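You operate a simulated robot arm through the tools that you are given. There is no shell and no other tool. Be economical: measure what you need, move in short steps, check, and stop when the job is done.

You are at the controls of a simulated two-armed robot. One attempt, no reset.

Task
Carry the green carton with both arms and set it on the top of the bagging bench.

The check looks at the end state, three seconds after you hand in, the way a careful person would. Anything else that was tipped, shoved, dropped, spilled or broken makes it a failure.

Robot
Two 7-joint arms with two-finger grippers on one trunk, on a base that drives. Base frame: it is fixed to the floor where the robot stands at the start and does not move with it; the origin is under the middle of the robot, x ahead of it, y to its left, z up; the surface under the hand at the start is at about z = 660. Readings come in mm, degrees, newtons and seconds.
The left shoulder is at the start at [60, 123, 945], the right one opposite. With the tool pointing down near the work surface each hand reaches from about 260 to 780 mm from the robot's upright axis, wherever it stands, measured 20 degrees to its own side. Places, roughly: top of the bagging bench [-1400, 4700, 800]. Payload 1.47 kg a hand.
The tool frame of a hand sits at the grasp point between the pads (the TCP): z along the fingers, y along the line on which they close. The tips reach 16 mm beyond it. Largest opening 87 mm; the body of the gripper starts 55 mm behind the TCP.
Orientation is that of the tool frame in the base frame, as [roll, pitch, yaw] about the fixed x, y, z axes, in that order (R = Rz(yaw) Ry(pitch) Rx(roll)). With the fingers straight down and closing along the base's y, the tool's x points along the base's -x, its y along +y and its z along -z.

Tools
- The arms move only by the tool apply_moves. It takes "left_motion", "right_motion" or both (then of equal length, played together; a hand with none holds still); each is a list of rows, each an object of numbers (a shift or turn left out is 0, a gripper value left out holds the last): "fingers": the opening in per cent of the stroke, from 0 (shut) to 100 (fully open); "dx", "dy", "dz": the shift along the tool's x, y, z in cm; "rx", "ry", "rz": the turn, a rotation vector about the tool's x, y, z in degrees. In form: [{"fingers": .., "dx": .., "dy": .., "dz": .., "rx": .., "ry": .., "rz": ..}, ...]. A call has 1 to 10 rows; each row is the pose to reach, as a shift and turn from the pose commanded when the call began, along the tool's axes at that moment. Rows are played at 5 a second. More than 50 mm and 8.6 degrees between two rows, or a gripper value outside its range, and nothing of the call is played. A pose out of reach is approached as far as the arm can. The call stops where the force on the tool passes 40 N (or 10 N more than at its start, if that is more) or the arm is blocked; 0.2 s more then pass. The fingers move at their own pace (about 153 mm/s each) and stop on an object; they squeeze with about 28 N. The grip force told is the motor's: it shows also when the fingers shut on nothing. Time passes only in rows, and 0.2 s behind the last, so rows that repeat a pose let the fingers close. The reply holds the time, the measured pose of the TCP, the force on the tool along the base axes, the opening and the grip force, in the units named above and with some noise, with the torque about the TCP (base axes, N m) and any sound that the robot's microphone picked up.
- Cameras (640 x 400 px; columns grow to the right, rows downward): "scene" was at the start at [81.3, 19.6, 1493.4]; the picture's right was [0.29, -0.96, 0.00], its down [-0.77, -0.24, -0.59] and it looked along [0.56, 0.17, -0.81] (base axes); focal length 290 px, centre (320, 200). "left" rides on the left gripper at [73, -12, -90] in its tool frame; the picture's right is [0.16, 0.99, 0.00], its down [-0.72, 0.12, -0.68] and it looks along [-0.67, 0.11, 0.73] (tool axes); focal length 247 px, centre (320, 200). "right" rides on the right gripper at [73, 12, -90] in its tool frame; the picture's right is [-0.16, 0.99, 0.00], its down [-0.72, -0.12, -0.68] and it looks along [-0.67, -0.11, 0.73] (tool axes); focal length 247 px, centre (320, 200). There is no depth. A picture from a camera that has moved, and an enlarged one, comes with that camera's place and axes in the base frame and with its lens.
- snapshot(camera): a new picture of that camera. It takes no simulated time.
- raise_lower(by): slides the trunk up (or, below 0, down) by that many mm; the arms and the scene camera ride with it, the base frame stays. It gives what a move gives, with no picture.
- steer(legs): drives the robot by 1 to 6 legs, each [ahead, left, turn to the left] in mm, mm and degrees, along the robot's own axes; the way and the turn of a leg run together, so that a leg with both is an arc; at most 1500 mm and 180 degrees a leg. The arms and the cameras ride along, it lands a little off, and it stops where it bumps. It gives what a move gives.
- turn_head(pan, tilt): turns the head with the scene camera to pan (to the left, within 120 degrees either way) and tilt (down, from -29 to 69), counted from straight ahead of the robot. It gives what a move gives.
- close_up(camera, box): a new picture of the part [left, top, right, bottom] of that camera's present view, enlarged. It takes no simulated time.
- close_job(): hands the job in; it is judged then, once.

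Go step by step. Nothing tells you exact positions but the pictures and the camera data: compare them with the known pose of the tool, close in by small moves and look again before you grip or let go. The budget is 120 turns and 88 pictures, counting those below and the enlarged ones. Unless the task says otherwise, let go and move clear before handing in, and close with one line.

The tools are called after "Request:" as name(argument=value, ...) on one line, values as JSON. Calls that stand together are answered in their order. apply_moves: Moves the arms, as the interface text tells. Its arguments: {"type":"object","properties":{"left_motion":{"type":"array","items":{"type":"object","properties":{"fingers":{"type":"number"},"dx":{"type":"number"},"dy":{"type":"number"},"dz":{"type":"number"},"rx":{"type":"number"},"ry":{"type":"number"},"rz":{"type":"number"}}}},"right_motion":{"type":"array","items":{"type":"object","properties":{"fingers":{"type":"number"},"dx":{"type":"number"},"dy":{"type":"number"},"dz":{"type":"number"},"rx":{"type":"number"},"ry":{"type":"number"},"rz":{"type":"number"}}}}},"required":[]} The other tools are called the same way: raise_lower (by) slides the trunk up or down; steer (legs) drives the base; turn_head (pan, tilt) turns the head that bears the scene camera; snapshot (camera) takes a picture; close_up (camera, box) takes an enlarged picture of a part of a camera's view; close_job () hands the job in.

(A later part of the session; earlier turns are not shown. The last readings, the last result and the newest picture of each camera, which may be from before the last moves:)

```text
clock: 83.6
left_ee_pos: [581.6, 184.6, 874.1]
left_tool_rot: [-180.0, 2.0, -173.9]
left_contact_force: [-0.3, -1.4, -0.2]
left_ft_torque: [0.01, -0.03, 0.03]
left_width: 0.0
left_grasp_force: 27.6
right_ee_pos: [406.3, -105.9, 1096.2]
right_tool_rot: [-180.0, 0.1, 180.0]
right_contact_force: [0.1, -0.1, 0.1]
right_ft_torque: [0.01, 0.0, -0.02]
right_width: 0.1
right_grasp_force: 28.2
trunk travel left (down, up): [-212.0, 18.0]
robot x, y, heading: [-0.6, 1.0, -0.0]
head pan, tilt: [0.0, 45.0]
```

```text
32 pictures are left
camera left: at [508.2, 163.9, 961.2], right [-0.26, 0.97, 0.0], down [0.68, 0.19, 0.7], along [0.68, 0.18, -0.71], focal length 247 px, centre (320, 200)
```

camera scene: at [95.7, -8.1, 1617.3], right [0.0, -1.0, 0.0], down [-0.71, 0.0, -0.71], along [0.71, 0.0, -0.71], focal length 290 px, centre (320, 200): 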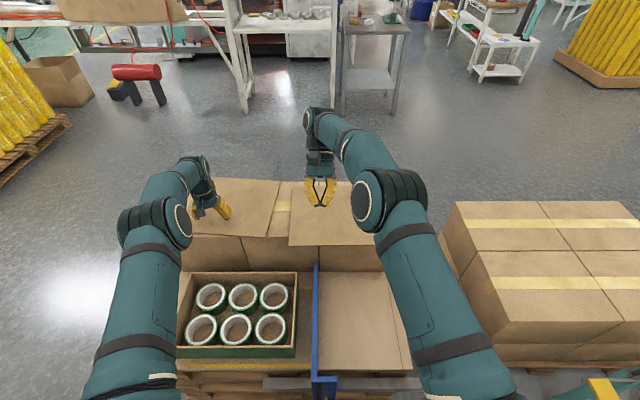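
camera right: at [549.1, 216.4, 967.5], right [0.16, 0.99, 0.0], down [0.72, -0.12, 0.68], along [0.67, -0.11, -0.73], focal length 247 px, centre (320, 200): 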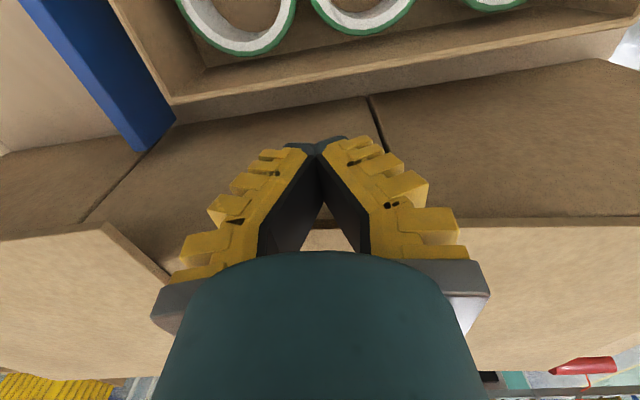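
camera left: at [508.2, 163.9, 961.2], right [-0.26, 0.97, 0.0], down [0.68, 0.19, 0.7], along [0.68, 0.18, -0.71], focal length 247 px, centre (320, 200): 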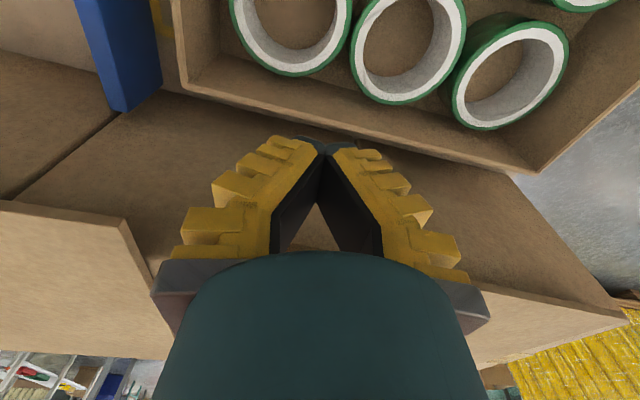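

Request:
apply_moves(left_motion=[{"dx": -1}, {"dx": -2}, {"dx": -3}, {"dx": -3.6}, {"dx": -4.2}, {"dx": -4.8}, {"dx": -4.8}, {"dx": -2.5}, {"dx": 0}, {"dx": 0, "dz": -4}])

Request:
close_up(camera="scene", box=[140, 125, 420, 300])

```text
clock: 85.8
left_ee_pos: [580.4, 183.5, 919.4]
left_tool_rot: [-179.9, 2.0, -174.0]
left_contact_force: [0.3, 0.7, -0.2]
left_ft_torque: [-0.01, -0.01, -0.01]
left_width: 0.0
left_grasp_force: 27.8
right_ee_pos: [405.0, -106.1, 1097.3]
right_tool_rot: [180.0, 0.1, -179.9]
right_contact_force: [-0.4, -0.4, -1.0]
right_ft_torque: [0.02, -0.04, -0.01]
right_width: 0.2
right_grasp_force: 27.7
trunk travel left (down, up): [-212.0, 18.0]
robot x, y, heading: [3.6, 0.3, -0.3]
head pan, tilt: [0.0, 45.0]
```

```text
2.29 times, centred on (280, 212) of scene
camera zoom: at [91.2, -1.8, 1617.7], right [0.0, -1.0, 0.0], down [-0.71, 0.0, -0.71], along [0.71, 0.0, -0.71], focal length 662 px, centre (411, 171)
```

zoom: 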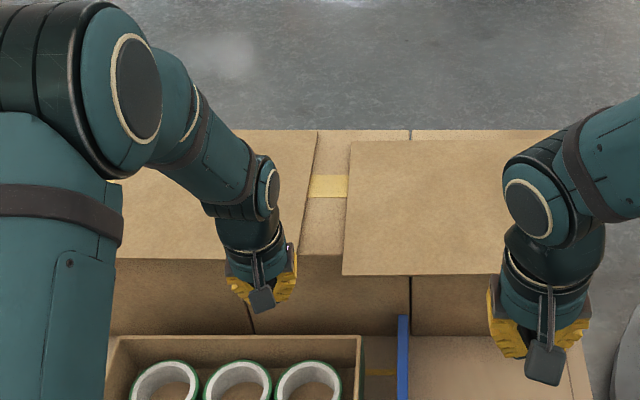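

Request:
apply_moves(left_motion=[{"dz": -3}, {"dz": -4, "dx": 0.7, "dy": 3.5}, {"dz": -4, "dx": 1.5, "dy": 7}, {"dz": -4, "dx": 2.3, "dy": 10.7}, {"dz": -4, "dx": 3.1, "dy": 14.3}, {"dz": -4, "dx": 4, "dy": 18, "rz": 3}, {"dz": -4, "dx": 5, "dy": 21.7, "rz": 6, "ry": 2}, {"dz": -4, "dx": 6, "dy": 25.5, "rz": 6, "ry": 2, "fingers": 32}, {"dz": -4, "dx": 6, "dy": 25.5, "rz": 6, "ry": 2}])

Request:
close_up(camera="scene", box=[140, 125, 420, 300])

```text
clock: 87.8
left_ee_pos: [493.9, 428.6, 954.0]
left_tool_rot: [179.9, 0.0, 180.0]
left_contact_force: [0.4, -0.4, 0.0]
left_ft_torque: [-0.04, 0.0, 0.01]
left_width: 34.1
left_grasp_force: 4.8
right_ee_pos: [406.7, -106.6, 1094.7]
right_tool_rot: [-180.0, 0.0, 179.9]
right_contact_force: [-0.8, -0.3, 0.0]
right_ft_torque: [-0.01, -0.01, 0.03]
right_width: 0.0
right_grasp_force: 28.1
trunk travel left (down, up): [-212.0, 18.0]
robot x, y, heading: [4.9, -2.2, -0.0]
head pan, tilt: [0.0, 45.0]
```

```text
2.29 times, centred on (280, 212) of scene
camera zoom: at [93.4, -2.5, 1617.5], right [0.0, -1.0, 0.0], down [-0.71, 0.0, -0.71], along [0.71, 0.0, -0.71], focal length 662 px, centre (411, 171)
```

zoom: 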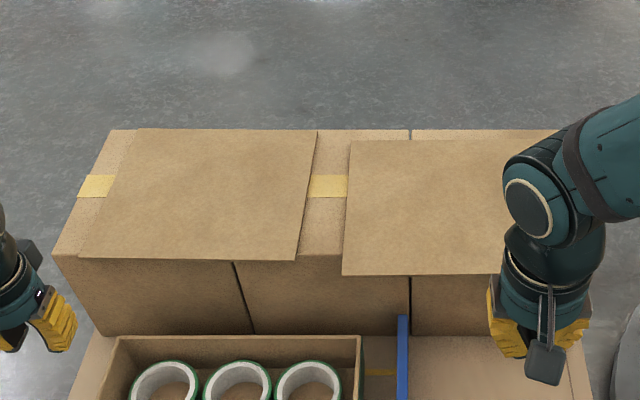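

The sheet is square again and only about 2 cm too far back. One more straight pull at its mid-line will finish it.

Request:
apply_moves(left_motion=[{"dx": -3.6, "dy": -2, "fingers": 0}, {"dx": -7.2, "dy": -4}, {"dx": -10.8, "dy": -6}, {"dx": -14.4, "dy": -8}, {"dx": -18, "dy": -10}, {"dx": -21.6, "dy": -12.1}, {"dx": -21.6, "dy": -12.1, "dz": 3}, {"dx": -21.6, "dy": -12.1, "dz": 5}, {"dx": -21.6, "dy": -12.1, "dz": 5.8}, {"dx": -21.6, "dy": -12.1, "dz": 5.8}])

```text
clock: 90.0
left_ee_pos: [706.9, 312.0, 899.4]
left_tool_rot: [179.7, 0.4, -180.0]
left_contact_force: [3.1, 2.9, 30.6]
left_ft_torque: [0.02, 0.05, -0.01]
left_width: 5.9
left_grasp_force: 28.1
right_ee_pos: [403.8, -106.1, 1096.9]
right_tool_rot: [179.9, 0.2, -180.0]
right_contact_force: [0.7, -0.7, 1.0]
right_ft_torque: [0.01, -0.01, 0.0]
right_width: 0.0
right_grasp_force: 27.7
trunk travel left (down, up): [-212.0, 18.0]
robot x, y, heading: [2.3, 2.7, -0.2]
head pan, tilt: [0.0, 45.0]
```

Request:
apply_moves(left_motion=[{"dz": -0.15}, {"dz": -0.15, "dx": 0.5}, {"dz": -0.15, "dx": 1.0}, {"dz": -0.15, "dx": 1.5}, {"dz": -0.15, "dx": 1.9}, {"dz": -0.15, "dx": 2.2}, {"dz": -2, "dx": 2.2}, {"dz": -6, "dx": 2.2}, {"dz": -8, "dx": 5}, {"dz": -8, "dx": 9}])

Request:
apply_moves(left_motion=[{"dx": 3.5, "dy": 3}, {"dx": 7, "dy": 6}, {"dx": 10, "dy": 9}, {"dx": 10, "dy": 11.8, "fingers": 32}, {"dx": 10, "dy": 11.8}])

Request:
close_up(camera="scene", box=[140, 125, 420, 300])

```text
clock: 92.2
left_ee_pos: [618.4, 307.9, 975.1]
left_tool_rot: [179.9, -0.1, -179.9]
left_contact_force: [0.4, 0.9, 0.5]
left_ft_torque: [-0.01, -0.02, 0.0]
left_width: 0.1
left_grasp_force: 28.3
right_ee_pos: [405.5, -106.3, 1095.2]
right_tool_rot: [179.9, 0.0, 180.0]
right_contact_force: [-0.2, 0.1, 0.5]
right_ft_torque: [-0.01, 0.0, -0.03]
right_width: 0.0
right_grasp_force: 27.7
trunk travel left (down, up): [-212.0, 18.0]
robot x, y, heading: [1.6, 0.1, -0.1]
head pan, tilt: [0.0, 45.0]
```

```text
clock: 93.4
left_ee_pos: [518.2, 424.9, 972.3]
left_tool_rot: [179.9, -0.1, 179.9]
left_contact_force: [-1.0, -0.1, -1.0]
left_ft_torque: [-0.01, -0.02, 0.02]
left_width: 33.8
left_grasp_force: 4.5
right_ee_pos: [405.9, -106.5, 1095.7]
right_tool_rot: [-179.9, 0.0, -180.0]
right_contact_force: [0.1, 0.2, -1.1]
right_ft_torque: [0.01, 0.03, 0.01]
right_width: 0.0
right_grasp_force: 28.4
trunk travel left (down, up): [-212.0, 18.0]
robot x, y, heading: [-0.0, 1.0, -0.1]
head pan, tilt: [0.0, 45.0]
```

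```text
2.29 times, centred on (280, 212) of scene
camera zoom: at [92.4, -2.1, 1617.6], right [0.0, -1.0, 0.0], down [-0.71, 0.0, -0.71], along [0.71, 0.0, -0.71], focal length 662 px, centre (411, 171)
```

zoom: 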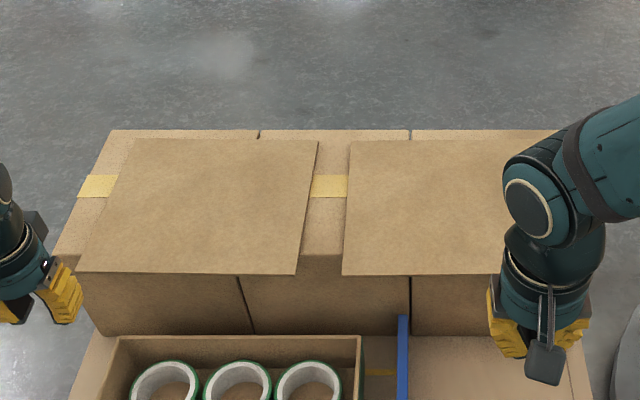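

The sheet is back where it was, in line with its neighbour. Now I'll regrip the carton: trunk down, with both hands hovering over its side walls.

Request:
raise_lower(by=-110)

Request:
apply_moves(left_motion=[{"dx": 1, "dy": 0.2}, {"dx": 2.4, "dy": 0.4}, {"dx": 2.4, "dy": 0.4, "dz": 2}, {"dx": 2.4, "dy": 0.4, "dz": 4}, {"dx": 2.4, "dy": 0.4, "dz": 6}, {"dx": 2.4, "dy": 0.4, "dz": 7}, {"dx": 2.4, "dy": 0.4, "dz": 7}, {"dx": 2.4, "dy": 0.4, "dz": 7}, {"dx": 2.4, "dy": 0.4, "dz": 7}, {"dx": 2.4, "dy": 0.4, "dz": 7}], right_motion=[{"dx": -2, "dy": 4, "fingers": 32}, {"dx": -4, "dy": 8}, {"dx": -6, "dy": 12}, {"dx": -8, "dy": 16}, {"dx": -8.8, "dy": 18.1}, {"dx": -8.8, "dy": 18.1, "dz": 4.5}, {"dx": -8.8, "dy": 18.1, "dz": 9}, {"dx": -8.8, "dy": 18.1, "dz": 13.5}, {"dx": -8.8, "dy": 18.1, "dz": 17}, {"dx": -8.8, "dy": 18.1, "dz": 19}])

Request:
snapshot(camera="left")

Request:
snapshot(camera="right")

```text
clock: 94.8
left_ee_pos: [517.2, 424.3, 863.3]
left_tool_rot: [179.9, -0.2, -180.0]
left_contact_force: [-0.1, -0.2, 1.0]
left_ft_torque: [0.06, -0.02, 0.01]
left_width: 33.8
left_grasp_force: 4.3
right_ee_pos: [405.6, -105.7, 985.5]
right_tool_rot: [-180.0, 0.0, 179.9]
right_contact_force: [1.0, -0.4, -0.4]
right_ft_torque: [0.0, -0.02, -0.02]
right_width: 0.0
right_grasp_force: 27.9
trunk travel left (down, up): [-102.0, 128.0]
robot x, y, heading: [4.4, -1.0, 0.1]
head pan, tilt: [0.0, 45.0]
```

```text
clock: 97.0
left_ee_pos: [494.9, 429.6, 790.8]
left_tool_rot: [179.9, -0.1, 180.0]
left_contact_force: [0.6, 0.4, 0.5]
left_ft_torque: [0.0, 0.01, 0.01]
left_width: 34.2
left_grasp_force: 4.4
right_ee_pos: [494.5, 77.2, 793.9]
right_tool_rot: [180.0, 0.0, 180.0]
right_contact_force: [-0.1, -0.1, 0.0]
right_ft_torque: [0.0, 0.0, -0.01]
right_width: 33.8
right_grasp_force: 4.0
trunk travel left (down, up): [-102.0, 128.0]
robot x, y, heading: [-3.0, -1.3, -0.1]
head pan, tilt: [0.0, 45.0]
```

```text
28 pictures are left
camera left: at [422.6, 416.9, 881.1], right [-0.16, 0.99, 0.0], down [0.72, 0.11, 0.68], along [0.67, 0.11, -0.73], focal length 247 px, centre (320, 200)
```

left: 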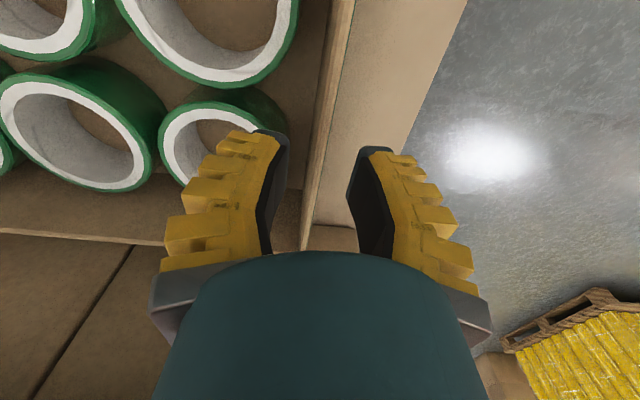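

```text
27 pictures are left
camera right: at [421.7, 88.1, 885.9], right [0.16, 0.99, 0.0], down [0.72, -0.12, 0.68], along [0.67, -0.11, -0.73], focal length 247 px, centre (320, 200)
```

right: 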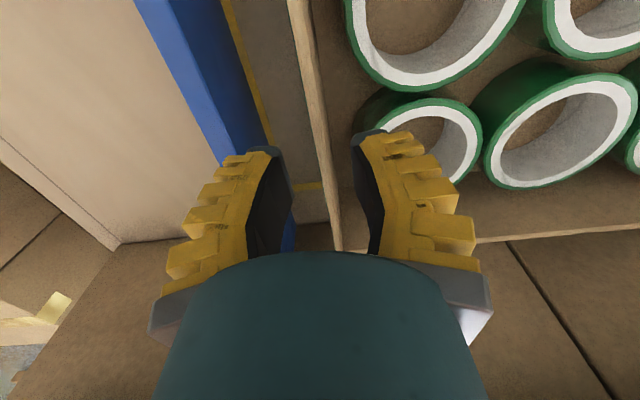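

Both walls are centred between the fingers. I'll lower and grip.

Request:
apply_moves(left_motion=[{"dz": 2}, {"dz": 4}, {"dz": 5.8}, {"dz": 5.8}, {"dz": 5.8, "fingers": 0}, {"dz": 5.8}, {"dz": 5.8}], right_motion=[{"dz": 2}, {"dz": 4}, {"dz": 6.0}, {"dz": 6.0}, {"dz": 6.0, "fingers": 0}, {"dz": 6.0}, {"dz": 6.0}])

Request:
raise_lower(by=40)

Request:
turn_head(pan=0, tilt=50)

Request:
snapshot(camera="scene")

```text
clock: 98.6
left_ee_pos: [495.5, 430.0, 734.3]
left_tool_rot: [179.8, 0.0, 179.9]
left_contact_force: [-0.1, 7.2, 7.4]
left_ft_torque: [0.04, 0.11, 0.06]
left_width: 6.1
left_grasp_force: 28.1
right_ee_pos: [493.9, 75.8, 736.8]
right_tool_rot: [179.9, 0.0, -179.9]
right_contact_force: [0.7, -5.6, 9.9]
right_ft_torque: [-0.06, 0.1, 0.05]
right_width: 6.0
right_grasp_force: 28.2
trunk travel left (down, up): [-102.0, 128.0]
robot x, y, heading: [1.9, -1.0, -0.1]
head pan, tilt: [0.0, 45.0]
```

```text
clock: 99.4
left_ee_pos: [495.8, 428.9, 772.0]
left_tool_rot: [179.8, -0.1, -179.9]
left_contact_force: [0.5, 9.6, -4.8]
left_ft_torque: [0.05, 0.0, 0.0]
left_width: 6.2
left_grasp_force: 28.2
right_ee_pos: [494.2, 76.5, 775.2]
right_tool_rot: [-179.9, -0.1, -180.0]
right_contact_force: [0.2, -9.7, -4.4]
right_ft_torque: [-0.04, -0.04, 0.02]
right_width: 5.8
right_grasp_force: 27.8
trunk travel left (down, up): [-142.0, 88.0]
robot x, y, heading: [-0.3, 0.1, -0.1]
head pan, tilt: [0.0, 45.0]
```

```text
clock: 100.1
left_ee_pos: [494.9, 430.3, 772.7]
left_tool_rot: [179.8, -0.2, -180.0]
left_contact_force: [1.1, 12.5, -4.8]
left_ft_torque: [0.08, -0.02, 0.02]
left_width: 5.9
left_grasp_force: 28.0
right_ee_pos: [494.8, 75.3, 776.6]
right_tool_rot: [-179.8, 0.0, 180.0]
right_contact_force: [-0.5, -13.6, -3.5]
right_ft_torque: [-0.08, 0.04, 0.02]
right_width: 6.2
right_grasp_force: 28.2
trunk travel left (down, up): [-142.0, 88.0]
robot x, y, heading: [4.0, 0.7, -0.2]
head pan, tilt: [0.0, 50.0]
```

```text
26 pictures are left
camera scene: at [89.1, -1.3, 1540.6], right [0.0, -1.0, 0.0], down [-0.77, 0.0, -0.64], along [0.64, 0.0, -0.77], focal length 290 px, centre (320, 200)
```

scene: 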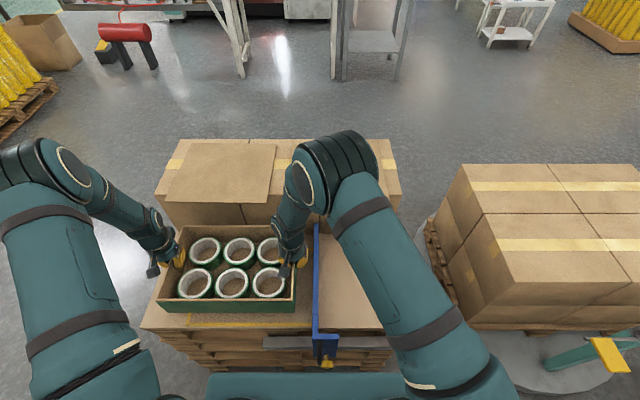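

Request:
raise_lower(by=88)

Request:
apply_moves(left_motion=[{"dx": 0.5, "dz": -0.5}, {"dx": 1.5, "dz": -1.5}, {"dx": 2.5, "dz": -3}, {"dx": 3.5, "dz": -4.5}, {"dx": 4.5, "dz": -6}, {"dx": 5.5, "dz": -7.5}, {"dx": 6, "dz": -9}, {"dx": 6, "dz": -10}, {"dx": 6, "dz": -10}], right_motion=[{"dx": 0.5, "dz": -0.5}, {"dx": 1.5, "dz": -1.5}, {"dx": 2.5, "dz": -3}, {"dx": 3.5, "dz": -4.5}, {"dx": 4.5, "dz": -6}, {"dx": 5.5, "dz": -7.5}, {"dx": 6, "dz": -9}, {"dx": 6, "dz": -10}, {"dx": 6, "dz": -10}])

Request:
snapshot(camera="scene")

```text
clock: 101.3
left_ee_pos: [494.6, 429.4, 859.5]
left_tool_rot: [179.9, -0.1, 180.0]
left_contact_force: [0.0, 16.1, -4.6]
left_ft_torque: [0.12, -0.02, 0.02]
left_width: 6.0
left_grasp_force: 28.1
right_ee_pos: [495.2, 76.7, 863.6]
right_tool_rot: [180.0, -0.2, -179.9]
right_contact_force: [-0.1, -16.2, -4.0]
right_ft_torque: [-0.11, -0.02, 0.03]
right_width: 6.3
right_grasp_force: 28.3
trunk travel left (down, up): [-230.0, 0.0]
robot x, y, heading: [-0.2, 0.5, 0.0]
head pan, tilt: [0.0, 50.0]
```

```text
clock: 103.3
left_ee_pos: [435.3, 427.8, 961.2]
left_tool_rot: [179.8, 0.0, -179.9]
left_contact_force: [-0.5, 28.9, -4.9]
left_ft_torque: [0.23, -0.3, -0.03]
left_width: 5.7
left_grasp_force: 28.3
right_ee_pos: [434.2, 75.3, 965.5]
right_tool_rot: [-179.9, -0.1, 179.9]
right_contact_force: [-0.3, -28.2, -3.8]
right_ft_torque: [-0.2, 0.26, 0.01]
right_width: 5.9
right_grasp_force: 28.6
trunk travel left (down, up): [-230.0, 0.0]
robot x, y, heading: [4.1, -2.3, -0.1]
head pan, tilt: [0.0, 50.0]
```

```text
25 pictures are left
camera scene: at [89.3, -1.0, 1628.6], right [0.0, -1.0, 0.0], down [-0.77, 0.0, -0.64], along [0.64, 0.0, -0.77], focal length 290 px, centre (320, 200)
```

scene: 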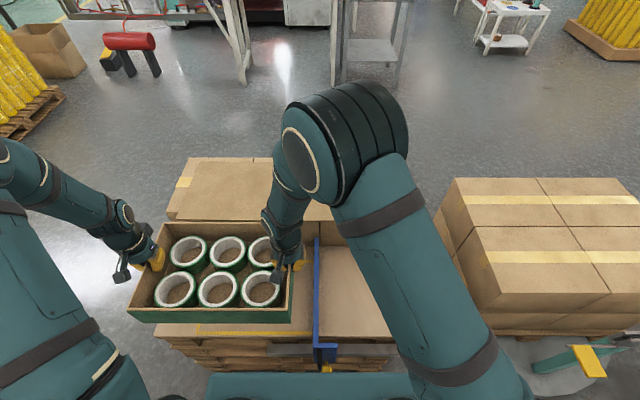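

The carton is clear and the sheets are undisturbed. The hands are squeezing each other inward with about 28 N, so I'll relax 4 mm and shift the carton towards my centre.

Request:
apply_moves(left_motion=[{"dy": 0.2}, {"dy": -1.3}, {"dy": -2.8}, {"dy": -4.3}, {"dy": -5.8}, {"dy": -7.3}, {"dy": -8.8}, {"dy": -10.3}, {"dy": -11.8}, {"dy": -11.8}], right_motion=[{"dy": -0.2}, {"dy": -1.7}, {"dy": -3.2}, {"dy": -4.7}, {"dy": -6.2}, {"dy": -7.7}, {"dy": -9.2}, {"dy": -10.7}, {"dy": -12.2}, {"dy": -12.2}])

```text
clock: 105.5
left_ee_pos: [436.1, 309.8, 959.9]
left_tool_rot: [-180.0, -0.1, 179.9]
left_contact_force: [0.8, -22.7, -5.5]
left_ft_torque: [-0.16, 0.0, 0.13]
left_width: 5.9
left_grasp_force: 28.0
right_ee_pos: [435.8, -44.3, 966.2]
right_tool_rot: [179.9, 0.0, -180.0]
right_contact_force: [0.1, 21.8, -4.8]
right_ft_torque: [0.16, -0.08, -0.12]
right_width: 5.9
right_grasp_force: 28.2
trunk travel left (down, up): [-230.0, 0.0]
robot x, y, heading: [-1.3, 1.1, 0.1]
head pan, tilt: [0.0, 50.0]
```

I'll balance the grip tension and look behind me before backing away.

Request:
apply_moves(left_motion=[{"dy": -0.08}, {"dy": -0.08}], right_motion=[{"dy": 0.08}, {"dy": 0.08}])

Request:
turn_head(pan=120, tilt=35)

Request:
snapshot(camera="scene")

Request:
turn_head(pan=-120, tilt=35)

Request:
snapshot(camera="scene")

```text
clock: 106.1
left_ee_pos: [435.1, 310.3, 960.5]
left_tool_rot: [179.9, -0.1, -179.9]
left_contact_force: [-0.1, -19.5, -4.9]
left_ft_torque: [-0.18, 0.23, 0.0]
left_width: 5.8
left_grasp_force: 28.1
right_ee_pos: [434.5, -45.4, 964.8]
right_tool_rot: [-180.0, 0.0, -180.0]
right_contact_force: [-1.0, 18.9, -4.5]
right_ft_torque: [0.13, -0.24, -0.03]
right_width: 6.2
right_grasp_force: 28.2
trunk travel left (down, up): [-230.0, 0.0]
robot x, y, heading: [2.1, 0.6, 0.0]
head pan, tilt: [0.0, 50.0]
```

```text
clock: 108.1
left_ee_pos: [436.1, 310.6, 960.1]
left_tool_rot: [180.0, 0.0, 179.9]
left_contact_force: [0.0, -17.7, -4.1]
left_ft_torque: [-0.17, 0.01, 0.03]
left_width: 6.1
left_grasp_force: 28.1
right_ee_pos: [433.8, -44.4, 964.1]
right_tool_rot: [180.0, 0.0, 179.9]
right_contact_force: [0.4, 17.5, -5.3]
right_ft_torque: [0.14, -0.03, -0.01]
right_width: 5.9
right_grasp_force: 27.9
trunk travel left (down, up): [-230.0, 0.0]
robot x, y, heading: [-0.5, -1.3, 0.1]
head pan, tilt: [120.0, 35.0]
```

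```text
24 pictures are left
camera scene: at [-31.9, 74.9, 1650.4], right [0.87, 0.5, 0.0], down [0.29, -0.5, -0.82], along [-0.41, 0.71, -0.57], focal length 290 px, centre (320, 200)
```

scene: 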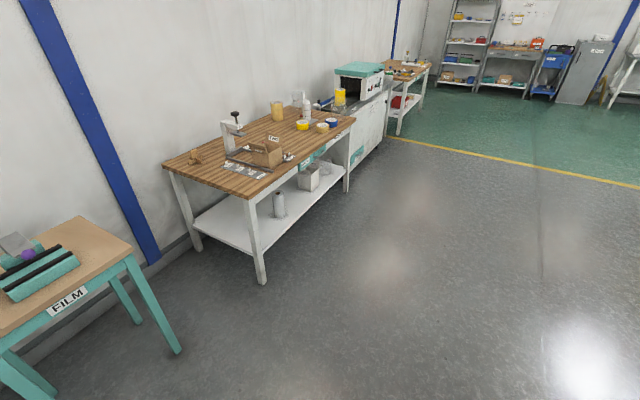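

```text
clock: 111.5
left_ee_pos: [436.3, 309.5, 961.2]
left_tool_rot: [179.9, 0.0, -180.0]
left_contact_force: [0.7, -15.5, -4.7]
left_ft_torque: [-0.11, -0.02, 0.0]
left_width: 5.7
left_grasp_force: 27.9
right_ee_pos: [434.3, -44.9, 964.7]
right_tool_rot: [180.0, 0.0, 180.0]
right_contact_force: [0.0, 15.1, -5.1]
right_ft_torque: [0.09, -0.02, 0.01]
right_width: 6.2
right_grasp_force: 28.6
trunk travel left (down, up): [-230.0, 0.0]
robot x, y, heading: [-0.7, 0.1, -0.1]
head pan, tilt: [-120.0, 35.0]
```

```text
23 pictures are left
camera scene: at [-31.9, -77.7, 1650.4], right [-0.87, 0.5, 0.0], down [0.29, 0.5, -0.82], along [-0.41, -0.71, -0.57], focal length 290 px, centre (320, 200)
```

scene: 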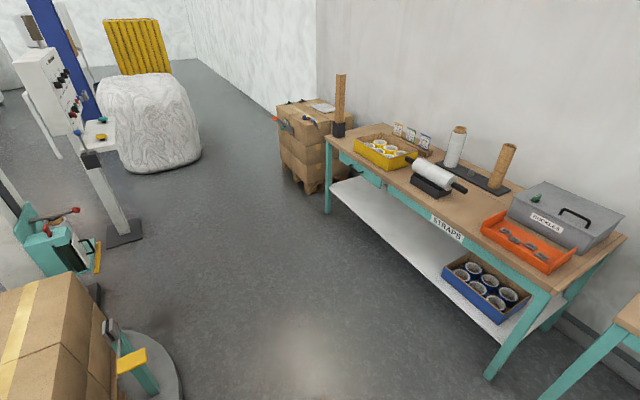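

Behind me it's clear for about a metre. I'll back up 300 mm and turn left 90°.

Request:
steer(legs=[[-300, 0, 0], [0, 0, 90]])

Request:
turn_head(pan=0, tilt=40)

Request:
snapshot(camera="scene")

```text
clock: 117.3
left_ee_pos: [-599.5, 440.6, 960.0]
left_tool_rot: [179.9, -0.1, -90.9]
left_contact_force: [14.3, 0.0, -4.3]
left_ft_torque: [0.01, -0.13, 0.02]
left_width: 5.9
left_grasp_force: 27.9
right_ee_pos: [-244.3, 434.0, 964.4]
right_tool_rot: [179.9, -0.1, -90.9]
right_contact_force: [-13.9, -0.1, -5.1]
right_ft_torque: [0.01, 0.09, -0.01]
right_width: 5.9
right_grasp_force: 28.4
trunk travel left (down, up): [-230.0, 0.0]
robot x, y, heading: [-294.8, -1.0, 89.1]
head pan, tilt: [-120.0, 35.0]
```

```text
clock: 119.3
left_ee_pos: [-599.3, 440.3, 961.5]
left_tool_rot: [179.9, -0.2, -90.9]
left_contact_force: [3.3, -1.7, -4.5]
left_ft_torque: [0.04, -0.02, 0.01]
left_width: 6.2
left_grasp_force: 27.7
right_ee_pos: [-244.9, 433.3, 966.2]
right_tool_rot: [180.0, 0.1, -90.8]
right_contact_force: [-4.1, 0.8, -4.8]
right_ft_torque: [0.03, 0.0, -0.02]
right_width: 5.7
right_grasp_force: 27.6
trunk travel left (down, up): [-230.0, 0.0]
robot x, y, heading: [-299.9, 1.2, 89.2]
head pan, tilt: [0.0, 40.0]
```

```text
22 pictures are left
camera scene: at [-294.0, 94.0, 1642.8], right [1.0, -0.02, 0.0], down [-0.01, -0.64, -0.77], along [0.01, 0.77, -0.64], focal length 290 px, centre (320, 200)
```

scene: 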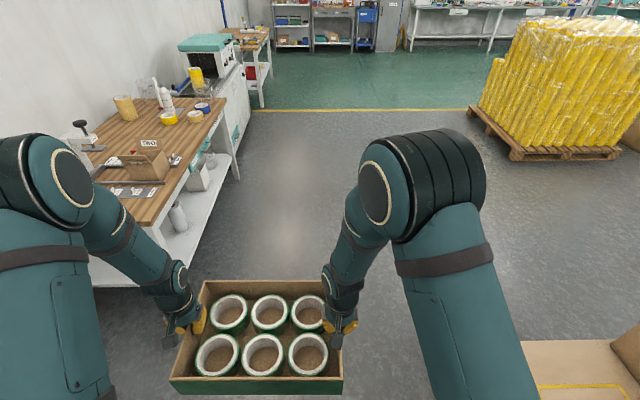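

The carton is stable. I'll drive up the aisle, drifting slightly right to stay clear of the benches.

Request:
steer(legs=[[1500, 0, 0.8], [1500, -200, 0], [1450, 0, 0]])

Request:
turn_head(pan=85, tilt=30)

Request:
snapshot(camera="scene")

```text
refused: leg 2 is longer than a leg can be; nothing moved
```

```text
clock: 120.9
left_ee_pos: [-598.8, 440.4, 960.3]
left_tool_rot: [179.9, -0.1, -90.9]
left_contact_force: [4.9, -0.1, -5.0]
left_ft_torque: [0.02, -0.01, 0.03]
left_width: 6.0
left_grasp_force: 28.5
right_ee_pos: [-245.9, 434.3, 965.0]
right_tool_rot: [180.0, 0.0, -90.8]
right_contact_force: [-5.3, 0.3, -5.0]
right_ft_torque: [0.0, 0.05, 0.0]
right_width: 6.2
right_grasp_force: 28.4
trunk travel left (down, up): [-230.0, 0.0]
robot x, y, heading: [-295.2, -2.6, 88.8]
head pan, tilt: [85.0, 30.0]
```

```text
21 pictures are left
camera scene: at [-385.3, 18.3, 1658.1], right [0.1, 0.99, 0.0], down [0.5, -0.05, -0.87], along [-0.86, 0.09, -0.5], focal length 290 px, centre (320, 200)
```

scene: 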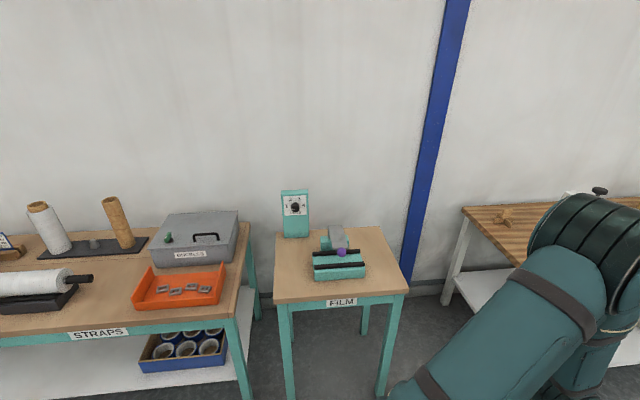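

One leg was slightly too long, so I'm splitting the route differently.

Request:
steer(legs=[[1400, 0, 0.8], [1400, -200, 0], [1450, 0, 0]])

Request:
snapshot(camera="scene")

```text
clock: 141.3
left_ee_pos: [-579.3, 4660.4, 960.4]
left_tool_rot: [179.9, -0.1, -86.1]
left_contact_force: [7.8, 1.4, -4.7]
left_ft_torque: [0.05, -0.04, 0.01]
left_width: 6.1
left_grasp_force: 27.8
right_ee_pos: [-226.9, 4683.9, 964.9]
right_tool_rot: [-180.0, 0.0, -86.1]
right_contact_force: [-8.8, -0.1, -5.2]
right_ft_torque: [-0.02, 0.07, 0.01]
right_width: 6.0
right_grasp_force: 27.4
trunk travel left (down, up): [-230.0, 0.0]
robot x, y, heading: [-242.2, 4245.7, 93.8]
head pan, tilt: [85.0, 30.0]
```

```text
20 pictures are left
camera scene: at [-331.9, 4256.9, 1658.1], right [0.02, 1.0, 0.0], down [0.5, -0.01, -0.87], along [-0.87, 0.02, -0.5], focal length 290 px, centre (320, 200)
```

scene: 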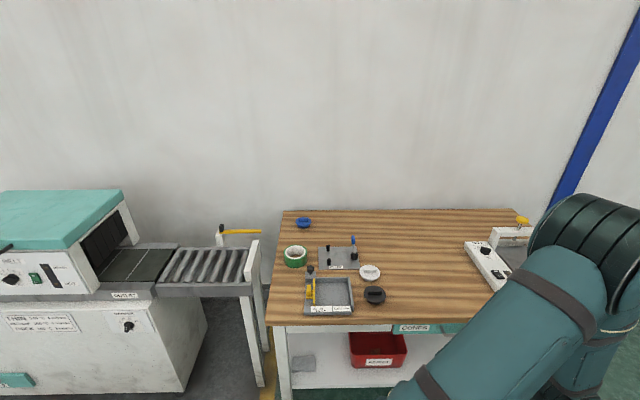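

The bagging bench has free space in the middle, from about y 4530 to 4950. I'll move forward so that when I turn to face the bench the carton lines up with y≈4725.

Request:
steer(legs=[[610, 0, 0], [0, 0, 86.2]])

Request:
turn_head(pan=0, tilt=40)

Request:
snapshot(camera="scene")

```text
clock: 148.3
left_ee_pos: [-734.0, 4567.3, 961.4]
left_tool_rot: [179.9, 0.0, -2.2]
left_contact_force: [-0.4, 4.3, -4.9]
left_ft_torque: [0.0, 0.02, 0.03]
left_width: 5.8
left_grasp_force: 27.8
right_ee_pos: [-720.1, 4921.0, 966.2]
right_tool_rot: [-180.0, 0.0, -2.1]
right_contact_force: [0.1, -4.7, -4.1]
right_ft_torque: [-0.05, -0.04, -0.05]
right_width: 5.9
right_grasp_force: 28.2
trunk travel left (down, up): [-230.0, 0.0]
robot x, y, heading: [-286.3, 4859.2, 178.1]
head pan, tilt: [85.0, 30.0]
```

```text
clock: 149.9
left_ee_pos: [-732.8, 4567.5, 961.5]
left_tool_rot: [179.9, -0.1, -2.2]
left_contact_force: [0.1, 2.1, -4.7]
left_ft_torque: [0.0, -0.04, 0.02]
left_width: 6.3
left_grasp_force: 28.1
right_ee_pos: [-719.7, 4922.2, 964.5]
right_tool_rot: [180.0, 0.0, -2.1]
right_contact_force: [0.1, -0.9, -4.1]
right_ft_torque: [-0.03, 0.02, 0.0]
right_width: 6.2
right_grasp_force: 27.8
trunk travel left (down, up): [-230.0, 0.0]
robot x, y, heading: [-287.6, 4857.0, 178.0]
head pan, tilt: [0.0, 40.0]
```

```text
19 pictures are left
camera scene: at [-380.9, 4862.1, 1642.8], right [0.04, 1.0, 0.0], down [0.64, -0.02, -0.77], along [-0.77, 0.03, -0.64], focal length 290 px, centre (320, 200)
```

scene: 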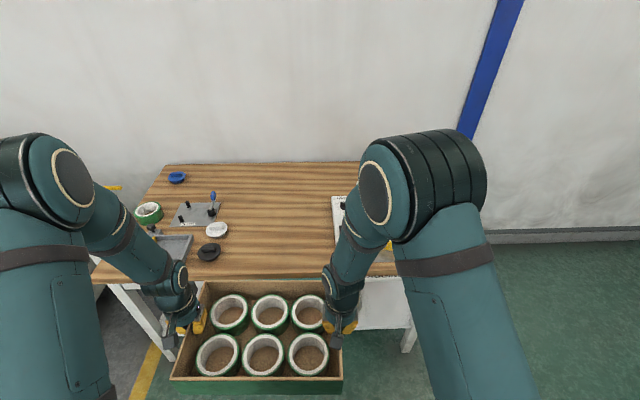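

The clear gap runs from y≈4525 (discs on the left) to 4950 (device on the right), and the bench's front edge is at x≈-965. I'll square up by 2° and drive in 280 mm with the carton still about 85 mm above the top.

Request:
steer(legs=[[0, 0, 2], [280, 0, 0]])

Request:
snapshot(camera="scene")

Request:
snapshot(camera="right")

Request:
snapshot(camera="left")

```text
clock: 152.2
left_ee_pos: [-996.2, 4553.4, 960.8]
left_tool_rot: [179.9, -0.3, -0.3]
left_contact_force: [-0.2, 1.3, -5.6]
left_ft_torque: [0.01, -0.02, 0.01]
left_width: 5.8
left_grasp_force: 28.2
right_ee_pos: [-993.1, 4907.5, 965.0]
right_tool_rot: [-180.0, -0.1, -0.1]
right_contact_force: [-0.6, -0.7, -5.0]
right_ft_torque: [-0.03, 0.0, 0.02]
right_width: 5.7
right_grasp_force: 28.8
trunk travel left (down, up): [-230.0, 0.0]
robot x, y, heading: [-554.3, 4859.9, 179.7]
head pan, tilt: [0.0, 40.0]
```

```text
18 pictures are left
camera scene: at [-654.2, 4859.4, 1642.7], right [0.0, 1.0, 0.0], down [0.64, 0.0, -0.77], along [-0.77, 0.0, -0.64], focal length 290 px, centre (320, 200)
```

scene: 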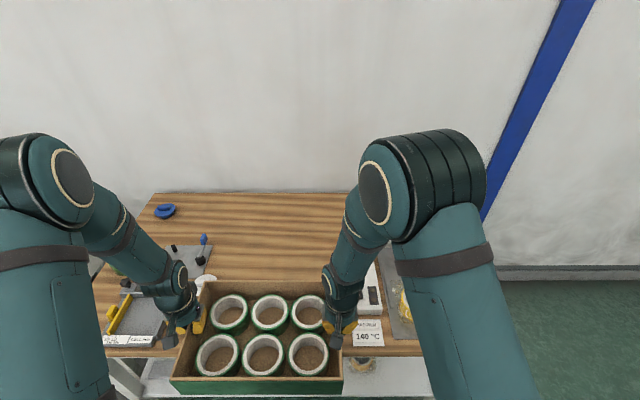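

```text
17 pictures are left
camera right: at [-920.1, 4895.0, 1055.6], right [-0.16, -0.99, 0.0], down [-0.72, 0.12, 0.68], along [-0.67, 0.11, -0.73], focal length 247 px, centre (320, 200)
```

right: 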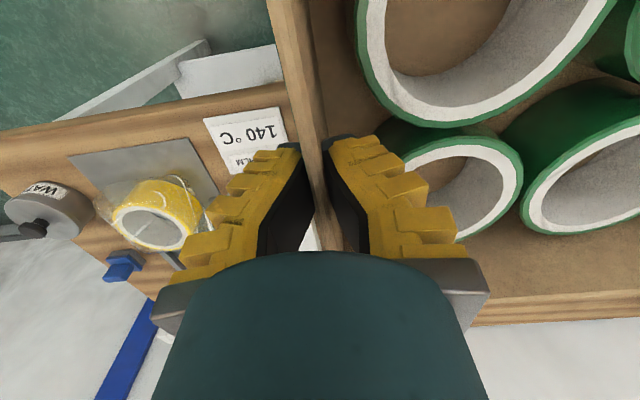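

```text
16 pictures are left
camera left: at [-922.4, 4563.6, 1050.0], right [0.15, -0.99, 0.0], down [-0.73, -0.11, 0.68], along [-0.67, -0.11, -0.73], focal length 247 px, centre (320, 200)
```

left: 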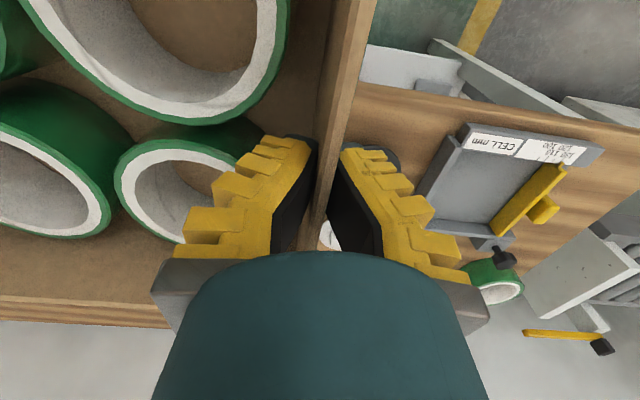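

The carton is over the bench front (edge at x≈-994). I'll extend both arms 17 cm forward together, still high.

Request:
apply_moves(left_motion=[{"dx": -1}, {"dx": -3}, {"dx": -5}, {"dx": -7}, {"dx": -9}, {"dx": -11}, {"dx": -13}, {"dx": -15}, {"dx": -17}, {"dx": -17}], right_motion=[{"dx": -1}, {"dx": -3}, {"dx": -5}, {"dx": -7}, {"dx": -9}, {"dx": -11}, {"dx": -13}, {"dx": -15}, {"dx": -17}, {"dx": -17}])

Request:
snapshot(camera="scene")

Request:
snapshot(camera="right")

Request:
snapshot(camera="left")

```text
clock: 154.4
left_ee_pos: [-1165.1, 4554.2, 959.9]
left_tool_rot: [179.9, -0.2, -0.2]
left_contact_force: [-0.2, 6.6, -4.7]
left_ft_torque: [0.05, -0.07, 0.06]
left_width: 5.9
left_grasp_force: 28.0
right_ee_pos: [-1162.1, 4908.2, 966.0]
right_tool_rot: [-180.0, -0.1, -0.1]
right_contact_force: [0.2, -5.9, -4.8]
right_ft_torque: [0.0, 0.11, -0.01]
right_width: 6.2
right_grasp_force: 28.1
trunk travel left (down, up): [-230.0, 0.0]
robot x, y, heading: [-556.5, 4862.0, 180.0]
head pan, tilt: [0.0, 40.0]
```

```text
15 pictures are left
camera scene: at [-652.6, 4859.4, 1642.9], right [0.0, 1.0, 0.0], down [0.64, 0.0, -0.77], along [-0.77, 0.0, -0.64], focal length 290 px, centre (320, 200)
```

scene: 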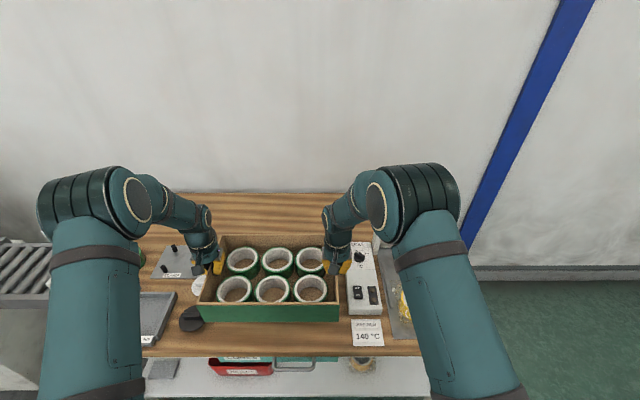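

```text
14 pictures are left
camera right: at [-1089.0, 4896.0, 1057.4], right [-0.16, -0.99, 0.0], down [-0.72, 0.12, 0.68], along [-0.67, 0.11, -0.73], focal length 247 px, centre (320, 200)
```

right: 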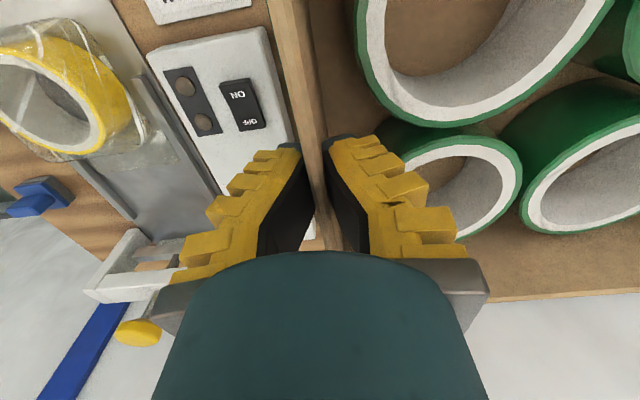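

```text
13 pictures are left
camera left: at [-1091.3, 4564.4, 1050.1], right [0.15, -0.99, 0.0], down [-0.73, -0.11, 0.68], along [-0.67, -0.11, -0.73], focal length 247 px, centre (320, 200)
```

left: 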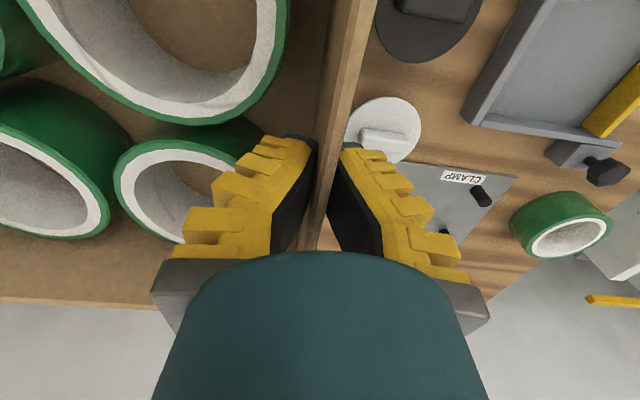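

There is about 35 mm clearance on the left and 29 mm on the right. I'll lower with the trunk, most of the way first.

Request:
raise_lower(by=-70)

Request:
close_up(camera="scene", box=[120, 200, 440, 400])

```text
clock: 155.5
left_ee_pos: [-1163.9, 4552.8, 890.3]
left_tool_rot: [179.9, -0.1, -0.3]
left_contact_force: [0.6, 7.1, -5.5]
left_ft_torque: [0.07, 0.09, 0.03]
left_width: 6.1
left_grasp_force: 28.2
right_ee_pos: [-1162.0, 4909.3, 896.4]
right_tool_rot: [180.0, 0.0, -0.2]
right_contact_force: [-0.3, -7.4, -4.1]
right_ft_torque: [-0.05, -0.06, 0.03]
right_width: 5.8
right_grasp_force: 27.7
trunk travel left (down, up): [-160.0, 70.0]
robot x, y, heading: [-554.7, 4862.0, 179.6]
head pan, tilt: [0.0, 40.0]
```

```text
2.00 times, centred on (280, 300) of scene
camera zoom: at [-653.1, 4859.5, 1572.9], right [0.0, 1.0, 0.0], down [0.64, 0.0, -0.77], along [-0.77, 0.0, -0.64], focal length 579 px, centre (400, 0)
```

zoom: 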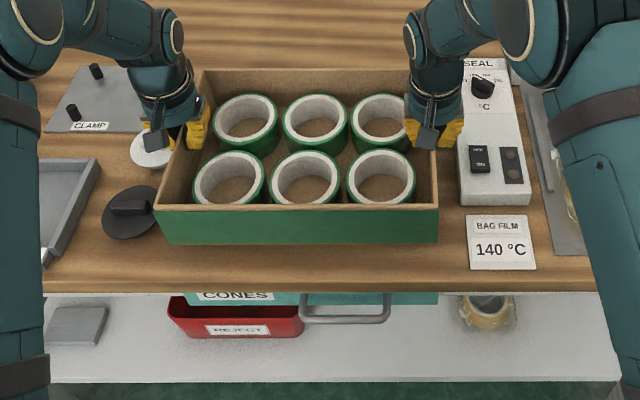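

Request:
raise_lower(by=-12)

Request:
raise_lower(by=-4)

```text
clock: 156.1
left_ee_pos: [-1166.1, 4554.0, 878.7]
left_tool_rot: [179.9, -0.1, -0.2]
left_contact_force: [-0.1, 7.3, -4.5]
left_ft_torque: [0.05, 0.0, 0.05]
left_width: 6.2
left_grasp_force: 28.1
right_ee_pos: [-1163.9, 4908.8, 884.8]
right_tool_rot: [-180.0, 0.1, -0.2]
right_contact_force: [0.4, -7.5, -4.8]
right_ft_torque: [-0.04, 0.01, -0.03]
right_width: 5.9
right_grasp_force: 27.8
trunk travel left (down, up): [-148.0, 82.0]
robot x, y, heading: [-558.0, 4861.1, 179.9]
head pan, tilt: [0.0, 40.0]
```

```text
clock: 156.7
left_ee_pos: [-1165.4, 4555.0, 874.8]
left_tool_rot: [179.8, -0.1, -0.1]
left_contact_force: [-0.5, 8.3, -4.3]
left_ft_torque: [0.06, 0.0, -0.02]
left_width: 6.0
left_grasp_force: 28.0
right_ee_pos: [-1163.8, 4908.3, 880.5]
right_tool_rot: [180.0, 0.0, -0.1]
right_contact_force: [0.3, -7.7, -3.9]
right_ft_torque: [-0.09, 0.02, -0.01]
right_width: 6.1
right_grasp_force: 28.0
trunk travel left (down, up): [-144.0, 86.0]
robot x, y, heading: [-560.5, 4860.5, 180.0]
head pan, tilt: [0.0, 40.0]
```

Request:
raise_lower(by=-3)

Request:
raise_lower(by=-2)

Request:
snapshot(camera="left")

```text
clock: 157.2
left_ee_pos: [-1164.6, 4554.2, 870.2]
left_tool_rot: [179.9, -0.1, -0.2]
left_contact_force: [0.0, 8.2, -4.2]
left_ft_torque: [0.07, 0.0, 0.0]
left_width: 6.1
left_grasp_force: 28.2
right_ee_pos: [-1163.7, 4908.0, 878.0]
right_tool_rot: [180.0, 0.0, -0.1]
right_contact_force: [-0.2, -7.6, -4.1]
right_ft_torque: [-0.04, 0.03, -0.01]
right_width: 6.0
right_grasp_force: 28.0
trunk travel left (down, up): [-141.0, 89.0]
robot x, y, heading: [-561.8, 4859.5, 179.9]
head pan, tilt: [0.0, 40.0]
```

```text
clock: 157.7
left_ee_pos: [-1165.6, 4554.2, 869.6]
left_tool_rot: [-180.0, -0.2, -0.2]
left_contact_force: [0.5, 9.0, -4.5]
left_ft_torque: [0.06, 0.0, 0.02]
left_width: 6.0
left_grasp_force: 28.4
right_ee_pos: [-1164.7, 4908.4, 873.5]
right_tool_rot: [179.9, 0.0, -0.1]
right_contact_force: [-0.1, -8.2, -4.8]
right_ft_torque: [-0.05, 0.01, 0.0]
right_width: 6.2
right_grasp_force: 27.9
trunk travel left (down, up): [-139.0, 91.0]
robot x, y, heading: [-558.4, 4859.8, 179.8]
head pan, tilt: [0.0, 40.0]
```

```text
11 pictures are left
camera left: at [-1091.6, 4564.5, 958.8], right [0.15, -0.99, 0.0], down [-0.73, -0.11, 0.68], along [-0.67, -0.11, -0.73], focal length 247 px, centre (320, 200)
```

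left: 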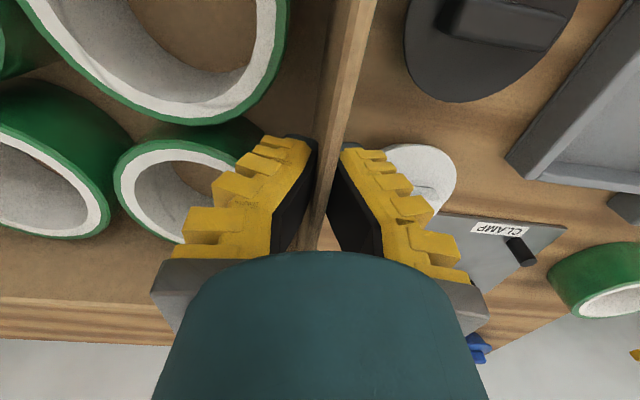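

Not touching yet, so I'll keep lowering in small steps.

Request:
raise_lower(by=-3)

Request:
raise_lower(by=-2)

Request:
raise_lower(by=-2)

```text
clock: 158.2
left_ee_pos: [-1166.2, 4553.5, 866.2]
left_tool_rot: [179.8, -0.1, -0.1]
left_contact_force: [-0.2, 7.8, -4.0]
left_ft_torque: [0.09, 0.03, 0.0]
left_width: 5.9
left_grasp_force: 28.1
right_ee_pos: [-1162.8, 4907.9, 871.5]
right_tool_rot: [180.0, 0.0, -0.1]
right_contact_force: [-0.6, -7.9, -4.7]
right_ft_torque: [-0.09, -0.03, 0.03]
right_width: 6.1
right_grasp_force: 27.2
trunk travel left (down, up): [-136.0, 94.0]
robot x, y, heading: [-558.4, 4861.4, 179.9]
head pan, tilt: [0.0, 40.0]
```

```text
clock: 158.7
left_ee_pos: [-1165.9, 4552.9, 864.5]
left_tool_rot: [179.9, -0.1, -0.3]
left_contact_force: [-0.4, 7.8, -4.4]
left_ft_torque: [0.05, 0.01, 0.03]
left_width: 5.9
left_grasp_force: 28.1
right_ee_pos: [-1164.5, 4908.7, 868.9]
right_tool_rot: [-179.9, 0.0, -0.3]
right_contact_force: [0.5, -7.8, -5.9]
right_ft_torque: [-0.06, -0.01, 0.02]
right_width: 6.0
right_grasp_force: 28.1
trunk travel left (down, up): [-134.0, 96.0]
robot x, y, heading: [-560.9, 4863.5, 179.6]
head pan, tilt: [0.0, 40.0]
```

```text
clock: 159.2
left_ee_pos: [-1165.3, 4555.1, 862.2]
left_tool_rot: [179.9, -0.1, -0.2]
left_contact_force: [0.2, 8.3, -4.1]
left_ft_torque: [0.02, 0.01, 0.03]
left_width: 6.1
left_grasp_force: 28.5
right_ee_pos: [-1163.7, 4908.3, 868.3]
right_tool_rot: [-179.9, 0.0, -0.1]
right_contact_force: [0.6, -8.8, -5.2]
right_ft_torque: [-0.04, 0.01, -0.04]
right_width: 6.1
right_grasp_force: 28.6
trunk travel left (down, up): [-132.0, 98.0]
robot x, y, heading: [-559.1, 4856.4, 180.0]
head pan, tilt: [0.0, 40.0]
```

Request:
raise_lower(by=-3)

Request:
raise_lower(by=-3)

Request:
close_up(camera="scene", box=[140, 230, 400, 392])

```text
clock: 159.8
left_ee_pos: [-1166.2, 4553.3, 860.7]
left_tool_rot: [179.9, -0.2, -0.2]
left_contact_force: [0.5, 8.1, -1.1]
left_ft_torque: [0.06, -0.24, 0.02]
left_width: 6.0
left_grasp_force: 28.2
right_ee_pos: [-1162.5, 4908.1, 864.8]
right_tool_rot: [180.0, 0.1, -0.1]
right_contact_force: [-0.7, -7.7, -4.7]
right_ft_torque: [-0.01, -0.07, 0.0]
right_width: 6.1
right_grasp_force: 27.5
trunk travel left (down, up): [-129.0, 101.0]
robot x, y, heading: [-554.8, 4861.2, 179.6]
head pan, tilt: [0.0, 40.0]
```

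```text
clock: 160.3
left_ee_pos: [-1164.6, 4554.9, 857.1]
left_tool_rot: [179.9, 0.0, -0.2]
left_contact_force: [0.1, 9.2, 8.6]
left_ft_torque: [0.04, -0.14, 0.04]
left_width: 6.0
left_grasp_force: 27.8
right_ee_pos: [-1163.1, 4909.5, 864.1]
right_tool_rot: [179.9, 0.2, -0.1]
right_contact_force: [-0.7, -7.3, -0.2]
right_ft_torque: [-0.07, -0.13, -0.04]
right_width: 6.1
right_grasp_force: 28.3
trunk travel left (down, up): [-126.0, 104.0]
robot x, y, heading: [-559.4, 4860.6, 179.7]
head pan, tilt: [0.0, 40.0]
```

```text
2.46 times, centred on (270, 311) of scene
camera zoom: at [-651.9, 4860.2, 1539.0], right [0.0, 1.0, 0.0], down [0.64, 0.0, -0.77], along [-0.77, 0.0, -0.64], focal length 713 px, centre (443, -73)
```

zoom: 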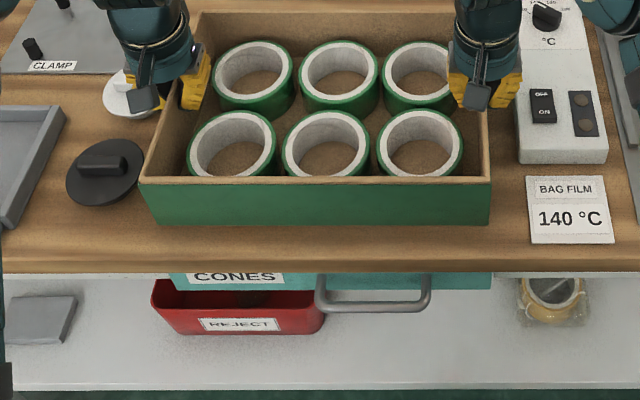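

The carton is touching down. I'll ease the right side down 2 mm, open both hands narrowly (the device is close on the right) and lift straight out.

Request:
apply_moves(left_motion=[{"dz": 0}, {"dz": 0}, {"dz": 0, "fingers": 20}, {"dz": 0}, {"dz": 0}, {"dz": -2}, {"dz": -4}, {"dz": -7}, {"dz": -10}, {"dz": -13}], right_motion=[{"dz": 0.15}, {"dz": 0.2}, {"dz": 0.2, "fingers": 20}, {"dz": 0.2}, {"dz": 0.2}, {"dz": -2}, {"dz": -4}, {"dz": -7}, {"dz": -10}, {"dz": -13}])

Request:
close_up(camera="scene", box=[100, 190, 440, 400])

```text
clock: 162.5
left_ee_pos: [-1165.3, 4556.0, 988.8]
left_tool_rot: [179.9, -0.1, -0.1]
left_contact_force: [-0.2, -0.7, 0.2]
left_ft_torque: [-0.04, 0.02, 0.02]
left_width: 24.0
left_grasp_force: 5.0
right_ee_pos: [-1164.7, 4907.3, 993.3]
right_tool_rot: [179.9, 0.2, 0.0]
right_contact_force: [0.3, 1.3, 0.5]
right_ft_torque: [0.04, 0.0, 0.06]
right_width: 24.2
right_grasp_force: 5.1
trunk travel left (down, up): [-126.0, 104.0]
robot x, y, heading: [-560.2, 4859.9, 179.5]
head pan, tilt: [0.0, 40.0]
```

```text
1.88 times, centred on (270, 295) of scene
camera zoom: at [-651.5, 4859.7, 1538.9], right [0.0, 1.0, 0.0], down [0.64, 0.0, -0.77], along [-0.77, 0.0, -0.64], focal length 545 px, centre (414, 21)
```

zoom: 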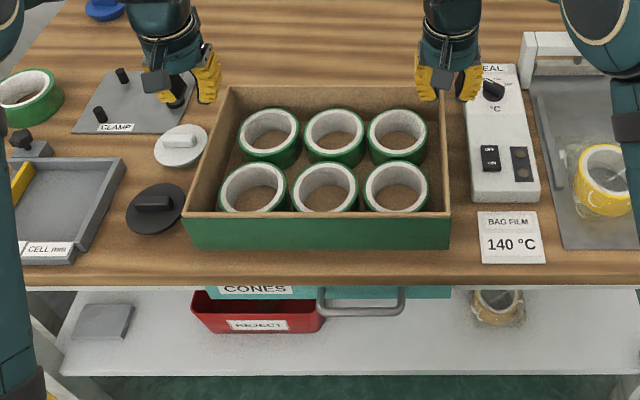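

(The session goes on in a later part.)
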